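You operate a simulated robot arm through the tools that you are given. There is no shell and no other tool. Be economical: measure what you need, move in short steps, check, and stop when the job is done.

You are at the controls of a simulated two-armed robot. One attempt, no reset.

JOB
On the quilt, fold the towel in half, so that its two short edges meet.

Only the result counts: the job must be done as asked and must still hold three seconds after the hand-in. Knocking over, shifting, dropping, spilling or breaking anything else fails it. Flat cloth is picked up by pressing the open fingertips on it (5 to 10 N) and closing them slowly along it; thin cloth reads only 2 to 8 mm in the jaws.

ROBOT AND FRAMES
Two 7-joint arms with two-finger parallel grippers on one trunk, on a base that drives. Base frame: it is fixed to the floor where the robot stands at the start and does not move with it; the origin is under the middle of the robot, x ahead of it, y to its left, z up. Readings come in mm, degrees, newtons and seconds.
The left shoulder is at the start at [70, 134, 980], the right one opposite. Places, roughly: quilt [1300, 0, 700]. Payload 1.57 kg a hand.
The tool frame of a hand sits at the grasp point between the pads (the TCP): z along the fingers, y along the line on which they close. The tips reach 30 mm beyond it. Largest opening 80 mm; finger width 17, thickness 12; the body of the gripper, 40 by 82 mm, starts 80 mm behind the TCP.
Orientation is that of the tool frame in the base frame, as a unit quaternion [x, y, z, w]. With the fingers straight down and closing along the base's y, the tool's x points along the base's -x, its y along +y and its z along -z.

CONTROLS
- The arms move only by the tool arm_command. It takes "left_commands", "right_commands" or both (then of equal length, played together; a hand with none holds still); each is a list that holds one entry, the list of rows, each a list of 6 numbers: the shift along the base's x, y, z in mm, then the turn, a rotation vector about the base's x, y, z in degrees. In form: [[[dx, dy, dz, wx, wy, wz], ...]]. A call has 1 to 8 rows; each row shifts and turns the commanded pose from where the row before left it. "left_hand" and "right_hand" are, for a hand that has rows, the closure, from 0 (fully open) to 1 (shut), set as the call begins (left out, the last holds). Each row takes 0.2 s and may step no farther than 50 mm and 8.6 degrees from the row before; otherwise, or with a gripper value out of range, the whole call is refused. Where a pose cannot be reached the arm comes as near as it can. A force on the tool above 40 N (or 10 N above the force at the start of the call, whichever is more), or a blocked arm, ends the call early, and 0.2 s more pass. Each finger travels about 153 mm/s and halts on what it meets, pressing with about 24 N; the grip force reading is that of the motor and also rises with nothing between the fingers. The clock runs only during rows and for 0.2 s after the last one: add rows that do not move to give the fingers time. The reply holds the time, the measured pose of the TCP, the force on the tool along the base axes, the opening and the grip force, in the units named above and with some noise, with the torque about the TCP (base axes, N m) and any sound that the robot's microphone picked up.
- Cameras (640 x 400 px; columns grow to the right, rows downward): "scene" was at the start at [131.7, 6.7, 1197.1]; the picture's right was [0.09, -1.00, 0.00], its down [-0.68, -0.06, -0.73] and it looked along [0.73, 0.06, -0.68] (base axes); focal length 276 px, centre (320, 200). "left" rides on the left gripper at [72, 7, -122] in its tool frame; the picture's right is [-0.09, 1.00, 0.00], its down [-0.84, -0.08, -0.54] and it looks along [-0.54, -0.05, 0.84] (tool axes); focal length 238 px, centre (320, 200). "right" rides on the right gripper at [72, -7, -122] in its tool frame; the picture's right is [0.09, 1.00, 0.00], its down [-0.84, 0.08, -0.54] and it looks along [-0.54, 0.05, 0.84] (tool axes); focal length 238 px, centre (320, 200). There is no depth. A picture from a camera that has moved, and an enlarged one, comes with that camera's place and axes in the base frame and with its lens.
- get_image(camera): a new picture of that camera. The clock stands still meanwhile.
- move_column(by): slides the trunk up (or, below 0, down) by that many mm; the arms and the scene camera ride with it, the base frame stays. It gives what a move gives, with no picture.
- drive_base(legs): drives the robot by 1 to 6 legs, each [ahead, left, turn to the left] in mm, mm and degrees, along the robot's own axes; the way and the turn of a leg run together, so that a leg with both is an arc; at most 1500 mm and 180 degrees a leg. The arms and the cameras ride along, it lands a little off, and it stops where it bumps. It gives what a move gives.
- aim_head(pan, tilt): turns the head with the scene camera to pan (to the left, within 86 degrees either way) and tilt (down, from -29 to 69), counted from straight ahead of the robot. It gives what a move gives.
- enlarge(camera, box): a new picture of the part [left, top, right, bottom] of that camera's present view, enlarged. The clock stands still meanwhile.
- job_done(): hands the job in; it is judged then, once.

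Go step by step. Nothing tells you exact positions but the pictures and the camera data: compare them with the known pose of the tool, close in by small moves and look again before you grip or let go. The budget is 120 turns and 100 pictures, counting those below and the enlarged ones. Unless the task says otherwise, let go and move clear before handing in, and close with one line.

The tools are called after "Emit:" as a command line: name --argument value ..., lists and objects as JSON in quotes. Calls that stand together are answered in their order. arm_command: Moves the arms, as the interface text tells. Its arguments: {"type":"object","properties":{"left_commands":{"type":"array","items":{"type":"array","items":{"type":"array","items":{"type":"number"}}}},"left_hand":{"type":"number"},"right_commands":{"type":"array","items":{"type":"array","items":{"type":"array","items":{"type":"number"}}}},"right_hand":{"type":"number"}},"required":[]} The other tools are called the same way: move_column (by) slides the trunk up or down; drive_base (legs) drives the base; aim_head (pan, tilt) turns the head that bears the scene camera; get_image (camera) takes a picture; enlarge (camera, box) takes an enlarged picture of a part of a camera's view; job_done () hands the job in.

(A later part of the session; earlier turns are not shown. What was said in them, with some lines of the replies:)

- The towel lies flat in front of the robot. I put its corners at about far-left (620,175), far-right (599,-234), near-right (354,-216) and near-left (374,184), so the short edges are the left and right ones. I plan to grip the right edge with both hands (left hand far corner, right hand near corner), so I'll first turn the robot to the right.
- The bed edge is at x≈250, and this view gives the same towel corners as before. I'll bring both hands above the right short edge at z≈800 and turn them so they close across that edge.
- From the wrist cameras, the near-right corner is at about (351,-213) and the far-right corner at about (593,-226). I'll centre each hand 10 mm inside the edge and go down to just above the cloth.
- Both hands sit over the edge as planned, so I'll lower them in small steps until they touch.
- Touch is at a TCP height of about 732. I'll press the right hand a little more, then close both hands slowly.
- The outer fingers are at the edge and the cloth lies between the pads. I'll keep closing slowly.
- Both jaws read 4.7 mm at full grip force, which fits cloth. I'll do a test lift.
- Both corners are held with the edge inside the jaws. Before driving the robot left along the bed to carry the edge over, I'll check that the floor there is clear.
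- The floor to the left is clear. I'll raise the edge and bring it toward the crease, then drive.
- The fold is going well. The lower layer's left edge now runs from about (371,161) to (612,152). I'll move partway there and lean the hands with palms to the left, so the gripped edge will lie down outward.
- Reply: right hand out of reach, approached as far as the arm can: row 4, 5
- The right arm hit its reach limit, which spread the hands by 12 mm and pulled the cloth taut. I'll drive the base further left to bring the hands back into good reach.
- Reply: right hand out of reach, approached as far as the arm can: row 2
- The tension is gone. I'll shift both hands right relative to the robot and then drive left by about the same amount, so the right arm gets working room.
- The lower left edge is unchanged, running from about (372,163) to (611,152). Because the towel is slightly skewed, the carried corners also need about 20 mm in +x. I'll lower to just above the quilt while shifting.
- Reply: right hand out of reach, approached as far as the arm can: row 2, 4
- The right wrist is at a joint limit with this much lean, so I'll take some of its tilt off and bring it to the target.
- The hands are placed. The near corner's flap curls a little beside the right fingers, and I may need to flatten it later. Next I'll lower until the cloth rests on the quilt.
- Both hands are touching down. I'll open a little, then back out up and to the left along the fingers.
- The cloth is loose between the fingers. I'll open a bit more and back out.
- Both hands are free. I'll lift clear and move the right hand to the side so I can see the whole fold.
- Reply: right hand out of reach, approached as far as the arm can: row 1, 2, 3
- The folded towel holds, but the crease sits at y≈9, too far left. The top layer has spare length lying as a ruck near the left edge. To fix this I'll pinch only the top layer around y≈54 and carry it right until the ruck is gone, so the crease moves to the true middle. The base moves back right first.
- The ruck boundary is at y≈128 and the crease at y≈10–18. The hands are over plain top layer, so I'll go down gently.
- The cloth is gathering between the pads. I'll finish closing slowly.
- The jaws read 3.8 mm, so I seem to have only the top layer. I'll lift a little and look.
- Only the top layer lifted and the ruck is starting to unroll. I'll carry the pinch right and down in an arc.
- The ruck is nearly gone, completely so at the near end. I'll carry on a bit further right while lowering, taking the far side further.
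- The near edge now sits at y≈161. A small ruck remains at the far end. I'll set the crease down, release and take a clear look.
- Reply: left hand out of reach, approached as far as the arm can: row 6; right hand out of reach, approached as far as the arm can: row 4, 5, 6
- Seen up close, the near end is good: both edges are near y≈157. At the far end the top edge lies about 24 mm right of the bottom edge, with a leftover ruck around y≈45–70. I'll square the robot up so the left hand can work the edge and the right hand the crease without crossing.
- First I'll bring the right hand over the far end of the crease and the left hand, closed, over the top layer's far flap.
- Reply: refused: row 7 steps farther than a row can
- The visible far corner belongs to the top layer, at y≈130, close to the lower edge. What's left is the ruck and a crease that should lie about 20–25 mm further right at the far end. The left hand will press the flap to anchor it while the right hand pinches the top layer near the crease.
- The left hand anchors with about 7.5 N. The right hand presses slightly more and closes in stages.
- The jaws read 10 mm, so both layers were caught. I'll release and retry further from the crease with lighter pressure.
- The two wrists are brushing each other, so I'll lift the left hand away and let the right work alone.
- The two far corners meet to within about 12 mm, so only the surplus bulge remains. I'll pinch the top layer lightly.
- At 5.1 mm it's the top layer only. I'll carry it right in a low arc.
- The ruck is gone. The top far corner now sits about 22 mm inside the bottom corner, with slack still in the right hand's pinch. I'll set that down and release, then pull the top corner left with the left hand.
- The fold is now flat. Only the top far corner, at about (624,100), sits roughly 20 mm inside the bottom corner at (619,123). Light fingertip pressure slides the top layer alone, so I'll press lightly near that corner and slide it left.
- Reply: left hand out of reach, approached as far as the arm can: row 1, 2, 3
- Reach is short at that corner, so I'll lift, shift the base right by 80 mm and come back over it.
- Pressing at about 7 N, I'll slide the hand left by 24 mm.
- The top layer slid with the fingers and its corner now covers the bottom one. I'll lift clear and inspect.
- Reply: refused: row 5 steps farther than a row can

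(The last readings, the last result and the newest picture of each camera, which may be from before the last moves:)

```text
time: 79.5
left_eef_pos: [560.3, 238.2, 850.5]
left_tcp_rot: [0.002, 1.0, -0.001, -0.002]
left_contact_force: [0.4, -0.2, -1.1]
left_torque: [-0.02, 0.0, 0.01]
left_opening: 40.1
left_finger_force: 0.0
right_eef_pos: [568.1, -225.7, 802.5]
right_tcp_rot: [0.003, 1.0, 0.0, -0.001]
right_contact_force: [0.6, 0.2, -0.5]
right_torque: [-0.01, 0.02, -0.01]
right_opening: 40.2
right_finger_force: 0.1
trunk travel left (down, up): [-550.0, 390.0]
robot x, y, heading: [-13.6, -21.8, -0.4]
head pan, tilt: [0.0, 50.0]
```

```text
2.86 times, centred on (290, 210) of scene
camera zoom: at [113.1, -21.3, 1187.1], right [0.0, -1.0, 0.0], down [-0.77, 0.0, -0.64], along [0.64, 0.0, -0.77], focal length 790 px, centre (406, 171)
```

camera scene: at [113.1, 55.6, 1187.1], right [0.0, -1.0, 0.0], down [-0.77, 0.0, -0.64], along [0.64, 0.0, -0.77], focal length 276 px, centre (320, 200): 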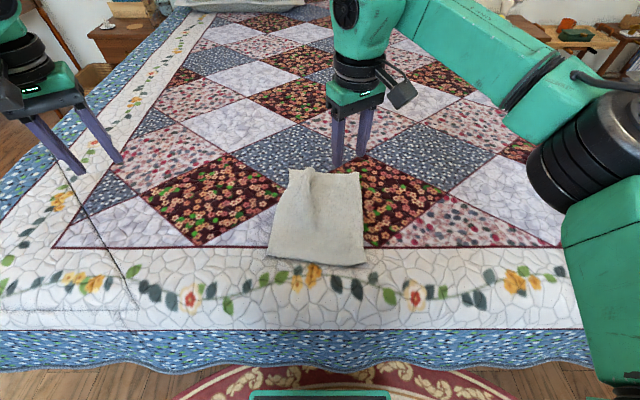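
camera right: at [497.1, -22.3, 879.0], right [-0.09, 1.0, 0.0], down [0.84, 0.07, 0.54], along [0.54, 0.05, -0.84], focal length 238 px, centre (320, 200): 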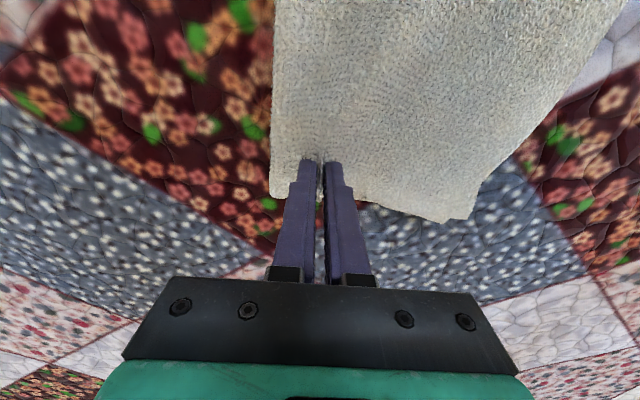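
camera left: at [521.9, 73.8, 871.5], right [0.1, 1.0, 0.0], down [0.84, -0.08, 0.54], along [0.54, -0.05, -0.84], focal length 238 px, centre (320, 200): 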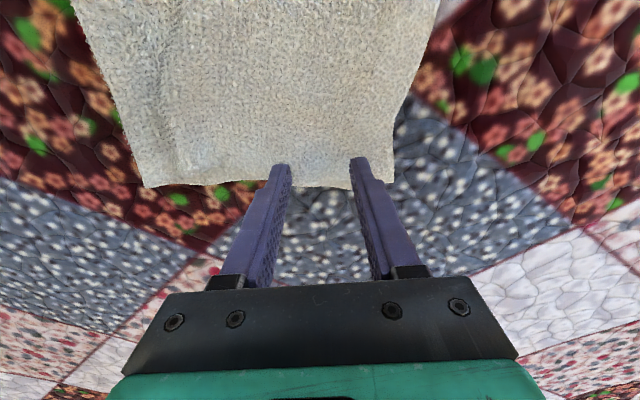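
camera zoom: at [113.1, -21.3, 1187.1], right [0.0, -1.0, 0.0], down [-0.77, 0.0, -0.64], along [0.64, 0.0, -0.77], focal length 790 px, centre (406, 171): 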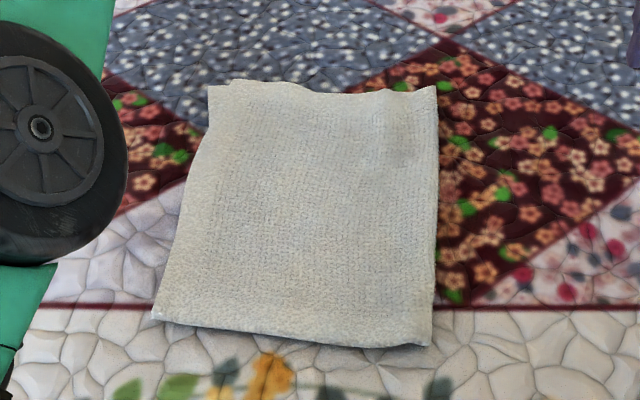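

At 7 N the bottom layer came along too. Its edge is now nicely square at y≈150–157, but the top far corner is still about 22 mm short at (620,126). I'll pinch just the top layer lightly near that corner and carry it left.

Emit:
arm_command --left_commands '[[[10, -40, -10, 0, 0, 0], [10, -40, -20, 0, 0, 0], [8, -36, -25, 0, 0, 0], [7, -32, -25, 0, 0, 0], [0, 0, -22, 0, 0, 0], [0, 0, 0, 0, 0, 0]]]' --left_hand 0.575

Emit:
arm_command --left_commands '[[[0, 0, -4, 0, 0, 0], [0, 0, -2.5, 0, 0, 0], [0, 0, 0, 0, 0, 0]]]'

Emit:
get_image --camera "left"

```text
time: 80.9
left_eef_pos: [595.0, 87.2, 750.3]
left_tcp_rot: [0.002, 1.0, -0.001, -0.001]
left_contact_force: [-0.3, -0.4, -0.5]
left_torque: [0.01, -0.02, 0.01]
left_opening: 34.2
left_finger_force: 0.0
left hand out of reach, approached as far as the arm can: row 4
right_eef_pos: [567.1, -226.2, 804.6]
right_tcp_rot: [0.003, 1.0, 0.001, 0.001]
right_contact_force: [-0.6, -0.1, 0.2]
right_torque: [-0.03, -0.02, 0.0]
right_opening: 39.9
right_finger_force: 0.0
trunk travel left (down, up): [-550.0, 390.0]
robot x, y, heading: [-12.1, -24.4, -0.1]
head pan, tilt: [0.0, 50.0]
```

```text
time: 81.7
left_eef_pos: [595.7, 88.3, 742.5]
left_tcp_rot: [0.001, 1.0, -0.001, -0.001]
left_contact_force: [0.2, -0.2, 0.1]
left_torque: [-0.03, -0.02, 0.0]
left_opening: 34.2
left_finger_force: 0.0
right_eef_pos: [567.9, -225.3, 803.9]
right_tcp_rot: [0.003, 1.0, 0.0, 0.0]
right_contact_force: [-0.5, 0.2, 0.1]
right_torque: [0.01, -0.04, -0.02]
right_opening: 40.0
right_finger_force: 0.0
trunk travel left (down, up): [-550.0, 390.0]
robot x, y, heading: [-9.9, -21.8, -0.1]
head pan, tilt: [0.0, 50.0]
```

```text
13 pictures are left
camera left: at [523.2, 94.4, 863.9], right [0.1, 1.0, 0.0], down [0.84, -0.08, 0.54], along [0.54, -0.05, -0.84], focal length 238 px, centre (320, 200)
```

left: 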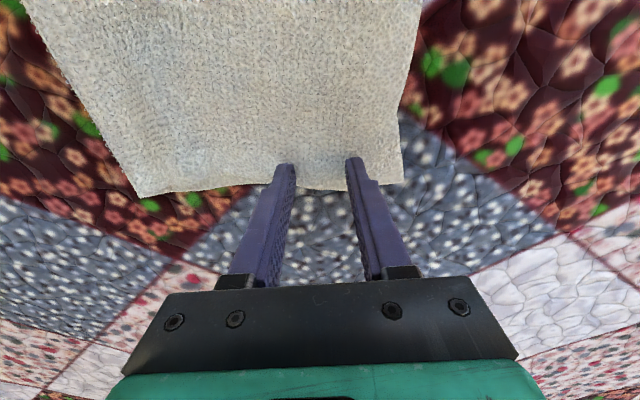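

Well placed. Lower to light contact and close in stages.

Emit:
arm_command --left_commands '[[[-2, 0, -3, 0, 0, 0], [0, 0, -1.5, 0, 0, 0], [0, 0, 0, 0, 0, 0]]]'

```text
time: 82.5
left_eef_pos: [593.3, 87.6, 739.7]
left_tcp_rot: [0.002, 1.0, 0.0, -0.001]
left_contact_force: [1.1, -0.4, 1.5]
left_torque: [-0.01, 0.01, 0.0]
left_opening: 33.7
left_finger_force: 0.0
right_eef_pos: [567.8, -226.1, 802.7]
right_tcp_rot: [0.002, 1.0, 0.0, 0.0]
right_contact_force: [-0.6, 1.0, -0.7]
right_torque: [-0.02, 0.02, -0.02]
right_opening: 40.1
right_finger_force: 0.0
trunk travel left (down, up): [-550.0, 390.0]
robot x, y, heading: [-12.8, -20.3, -0.5]
head pan, tilt: [0.0, 50.0]
```

Emit:
arm_command --left_commands '[[[0, 0, -1.2, 0, 0, 0], [0, 0, 0, 0, 0, 0]]]'

Emit:
arm_command --left_commands '[[[0, 0, 0, 0, 0, 0]]]' --left_hand 0.68

Emit:
arm_command --left_commands '[[[0, 0, 0, 0, 0, 0]]]' --left_hand 0.79

Emit:
arm_command --left_commands '[[[0, 0, 0, 0, 0, 0]]]' --left_hand 0.89

Emit:
arm_command --left_commands '[[[0, 0, 0, 0, 0, 0], [0, 0, 0, 0, 0, 0]]]' --left_hand 1

Emit:
get_image --camera "left"

```text
time: 83.1
left_eef_pos: [593.1, 87.6, 738.6]
left_tcp_rot: [0.004, 1.0, 0.0, 0.0]
left_contact_force: [1.1, -0.6, 2.8]
left_torque: [-0.03, -0.08, -0.03]
left_opening: 33.9
left_finger_force: 0.1
right_eef_pos: [568.2, -226.1, 803.2]
right_tcp_rot: [0.002, 1.0, 0.002, 0.0]
right_contact_force: [-0.2, -0.6, 0.3]
right_torque: [-0.01, 0.01, 0.01]
right_opening: 40.1
right_finger_force: 0.1
trunk travel left (down, up): [-550.0, 390.0]
robot x, y, heading: [-13.3, -19.8, -0.0]
head pan, tilt: [0.0, 50.0]
```

```text
time: 83.5
left_eef_pos: [592.2, 87.0, 737.7]
left_tcp_rot: [0.002, 1.0, -0.001, -0.001]
left_contact_force: [0.7, -0.3, 3.8]
left_torque: [0.01, -0.07, 0.03]
left_opening: 24.5
left_finger_force: 0.1
right_eef_pos: [568.0, -225.1, 803.8]
right_tcp_rot: [0.003, 1.0, 0.001, 0.0]
right_contact_force: [0.1, 0.9, -0.4]
right_torque: [0.0, -0.03, -0.01]
right_opening: 40.0
right_finger_force: 0.0
trunk travel left (down, up): [-550.0, 390.0]
robot x, y, heading: [-12.6, -22.4, -0.2]
head pan, tilt: [0.0, 50.0]
```

```text
time: 83.9
left_eef_pos: [592.8, 87.9, 739.3]
left_tcp_rot: [0.001, 1.0, 0.0, 0.0]
left_contact_force: [-1.4, -0.7, 4.4]
left_torque: [0.05, 0.01, -0.02]
left_opening: 16.1
left_finger_force: 0.0
right_eef_pos: [568.1, -225.2, 804.6]
right_tcp_rot: [0.002, 1.0, -0.001, 0.001]
right_contact_force: [-0.1, 0.0, -0.3]
right_torque: [-0.04, -0.01, 0.01]
right_opening: 39.8
right_finger_force: 0.1
trunk travel left (down, up): [-550.0, 390.0]
robot x, y, heading: [-16.5, -24.1, -0.3]
head pan, tilt: [0.0, 50.0]
```

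```text
time: 84.3
left_eef_pos: [593.2, 87.5, 739.0]
left_tcp_rot: [0.001, 1.0, 0.001, 0.0]
left_contact_force: [-1.0, -0.4, 2.4]
left_torque: [-0.03, 0.03, 0.0]
left_opening: 8.9
left_finger_force: 0.0
right_eef_pos: [567.9, -225.2, 804.0]
right_tcp_rot: [0.003, 1.0, 0.001, 0.001]
right_contact_force: [-0.3, -0.4, -0.4]
right_torque: [-0.01, -0.01, -0.03]
right_opening: 39.8
right_finger_force: 0.0
trunk travel left (down, up): [-550.0, 390.0]
robot x, y, heading: [-11.6, -18.4, -0.1]
head pan, tilt: [0.0, 50.0]
```

```text
time: 84.9
left_eef_pos: [592.3, 87.6, 739.0]
left_tcp_rot: [0.004, 1.0, 0.0, 0.0]
left_contact_force: [-1.3, -0.7, 3.9]
left_torque: [0.02, 0.04, 0.03]
left_opening: 3.9
left_finger_force: 24.3
right_eef_pos: [567.6, -226.0, 802.9]
right_tcp_rot: [0.003, 1.0, 0.001, 0.001]
right_contact_force: [0.0, 1.1, -0.2]
right_torque: [0.0, -0.01, 0.0]
right_opening: 39.9
right_finger_force: 0.0
trunk travel left (down, up): [-550.0, 390.0]
robot x, y, heading: [-10.8, -21.8, -0.1]
head pan, tilt: [0.0, 50.0]
```

```text
12 pictures are left
camera left: at [520.8, 94.6, 859.3], right [0.1, 1.0, 0.0], down [0.84, -0.08, 0.54], along [0.54, -0.05, -0.84], focal length 238 px, centre (320, 200)
```

left: 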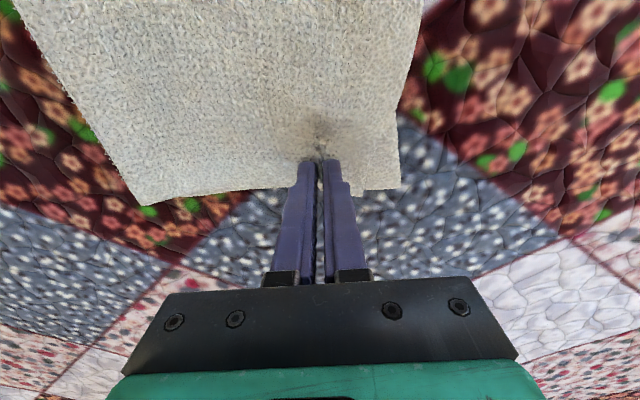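

Top layer only again, at 3.9 mm. I'll lift slightly, carry it left 28 mm, lower and release.

Emit:
arm_command --left_commands '[[[0, 0, 8, 0, 0, 0], [0, 7, 4, 0, 0, 0], [0, 7, 0, 0, 0, 0], [0, 7, 0, 0, 0, 0], [0, 8, -2, 0, 0, 0], [0, 0, -6, 0, 0, 0], [0, 0, -2, 0, 0, 0]]]'

Emit:
get_image --camera "left"

```text
time: 86.5
left_eef_pos: [591.5, 116.2, 740.2]
left_tcp_rot: [0.002, 1.0, 0.0, 0.0]
left_contact_force: [-0.6, -0.2, 1.8]
left_torque: [-0.01, 0.02, 0.0]
left_opening: 3.5
left_finger_force: 23.9
right_eef_pos: [567.5, -226.1, 802.7]
right_tcp_rot: [0.003, 1.0, 0.0, 0.001]
right_contact_force: [-0.4, -0.1, 0.3]
right_torque: [0.02, -0.01, 0.01]
right_opening: 40.2
right_finger_force: 0.1
trunk travel left (down, up): [-550.0, 390.0]
robot x, y, heading: [-11.7, -27.3, -0.1]
head pan, tilt: [0.0, 50.0]
```

```text
11 pictures are left
camera left: at [520.9, 123.3, 861.0], right [0.1, 1.0, 0.0], down [0.84, -0.08, 0.54], along [0.54, -0.05, -0.84], focal length 238 px, centre (320, 200)
```

left: 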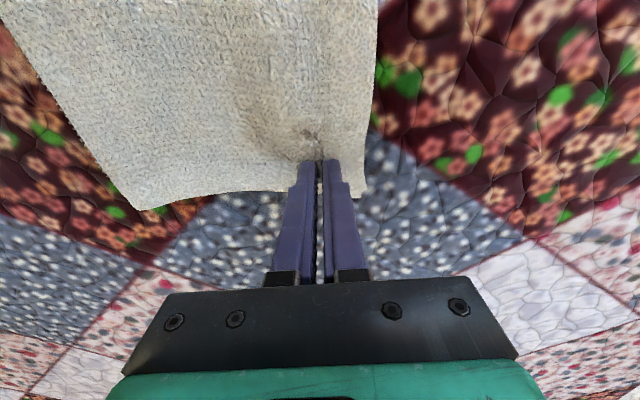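

Emit:
arm_command --left_commands '[[[0, 0, 0, 0, 0, 0], [0, 0, 0, 0, 0, 0], [0, 0, 15, 0, 0, 0], [0, 0, 30, 0, 0, 0], [-5, 30, 30, 0, 0, 0], [-5, 40, 20, 0, 0, 0], [-10, 40, 15, 0, 0, 0]]]' --left_hand 0.6

Emit:
enlarge --camera "left" --box '[0, 0, 320, 200]'

Emit:
enlarge --camera "scene" --box '[200, 140, 380, 280]'

```text
time: 88.1
left_eef_pos: [574.3, 226.0, 849.4]
left_tcp_rot: [0.003, 1.0, -0.001, -0.001]
left_contact_force: [0.4, 0.0, -0.2]
left_torque: [-0.05, -0.01, 0.01]
left_opening: 31.7
left_finger_force: 0.0
right_eef_pos: [566.7, -225.0, 803.7]
right_tcp_rot: [0.003, 1.0, 0.0, 0.001]
right_contact_force: [0.2, 0.6, 0.1]
right_torque: [0.02, 0.01, 0.01]
right_opening: 40.0
right_finger_force: 0.2
trunk travel left (down, up): [-550.0, 390.0]
robot x, y, heading: [-10.9, -22.3, -0.2]
head pan, tilt: [0.0, 50.0]
```

```text
2.00 times, centred on (160, 100) of left
camera zoom: at [501.9, 234.4, 969.3], right [0.1, 1.0, 0.0], down [0.84, -0.08, 0.54], along [0.54, -0.05, -0.84], focal length 477 px, centre (640, 400)
```

zoom: 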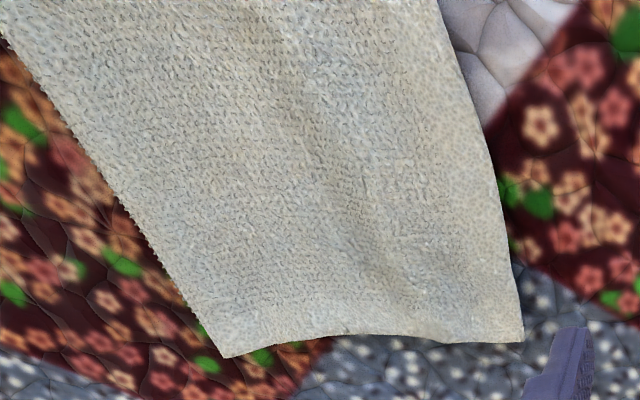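

```text
2.86 times, centred on (290, 210) of scene
camera zoom: at [112.5, -22.4, 1187.2], right [0.0, -1.0, 0.0], down [-0.77, 0.0, -0.64], along [0.64, 0.0, -0.77], focal length 790 px, centre (406, 171)
```

zoom: 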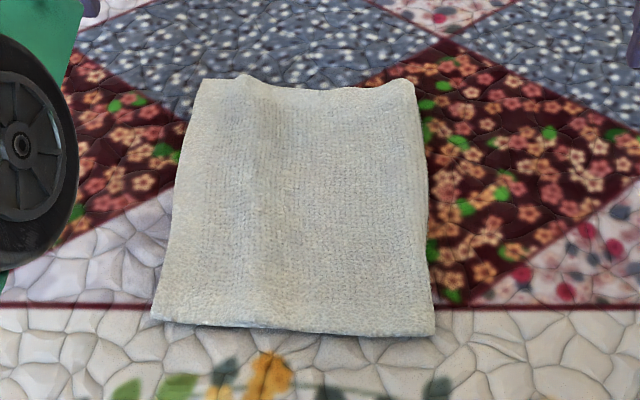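

The far corners now coincide at about (622,151) and the towel is flat. I'll take one close look at the near-left corner.

Emit:
arm_command --left_commands '[[[-35, 8, 5, 0, 0, 0], [-40, 8, 5, 0, 0, 0], [-40, 8, 0, 0, 0, 0], [-40, 8, 0, 0, 0, 0]]]'

Emit:
enlarge --camera "left" --box '[80, 0, 400, 200]'

```text
time: 89.1
left_eef_pos: [462.5, 299.7, 856.8]
left_tcp_rot: [0.003, 1.0, -0.001, -0.002]
left_contact_force: [0.1, 0.2, -0.7]
left_torque: [-0.01, -0.01, 0.01]
left_opening: 31.9
left_finger_force: 0.1
left hand out of reach, approached as far as the arm can: row 2, 3, 4
right_eef_pos: [566.8, -225.5, 804.2]
right_tcp_rot: [0.002, 1.0, 0.0, 0.001]
right_contact_force: [-0.4, 0.2, 0.5]
right_torque: [0.0, 0.01, -0.03]
right_opening: 39.9
right_finger_force: 0.0
trunk travel left (down, up): [-550.0, 390.0]
robot x, y, heading: [-13.4, -22.5, -0.1]
head pan, tilt: [0.0, 50.0]
```

```text
2.00 times, centred on (240, 100) of left
camera zoom: at [390.4, 307.6, 977.4], right [0.1, 1.0, 0.0], down [0.84, -0.08, 0.54], along [0.54, -0.05, -0.84], focal length 477 px, centre (480, 400)
```

zoom: 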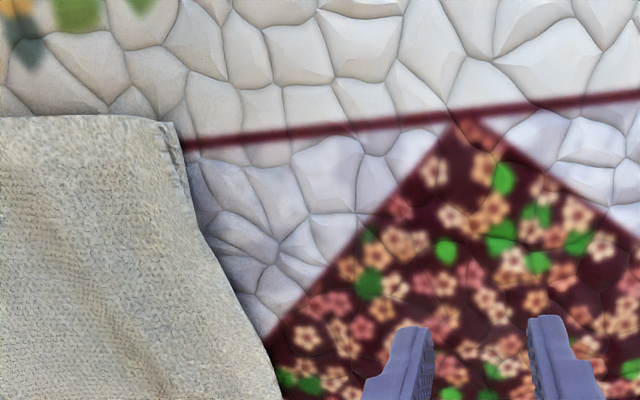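

The near-left edges coincide too. Both hands are open and well clear of the towel, so I'm handing it in.

Emit:
job_done

```text
The job is handed in.
```

I folded the towel in half on the quilt. In the last pictures its two short edges met at both corners, to within a few millimetres by eye, and the fold lay flat apart from faint ripples. Both hands were open and clear when I handed it in.
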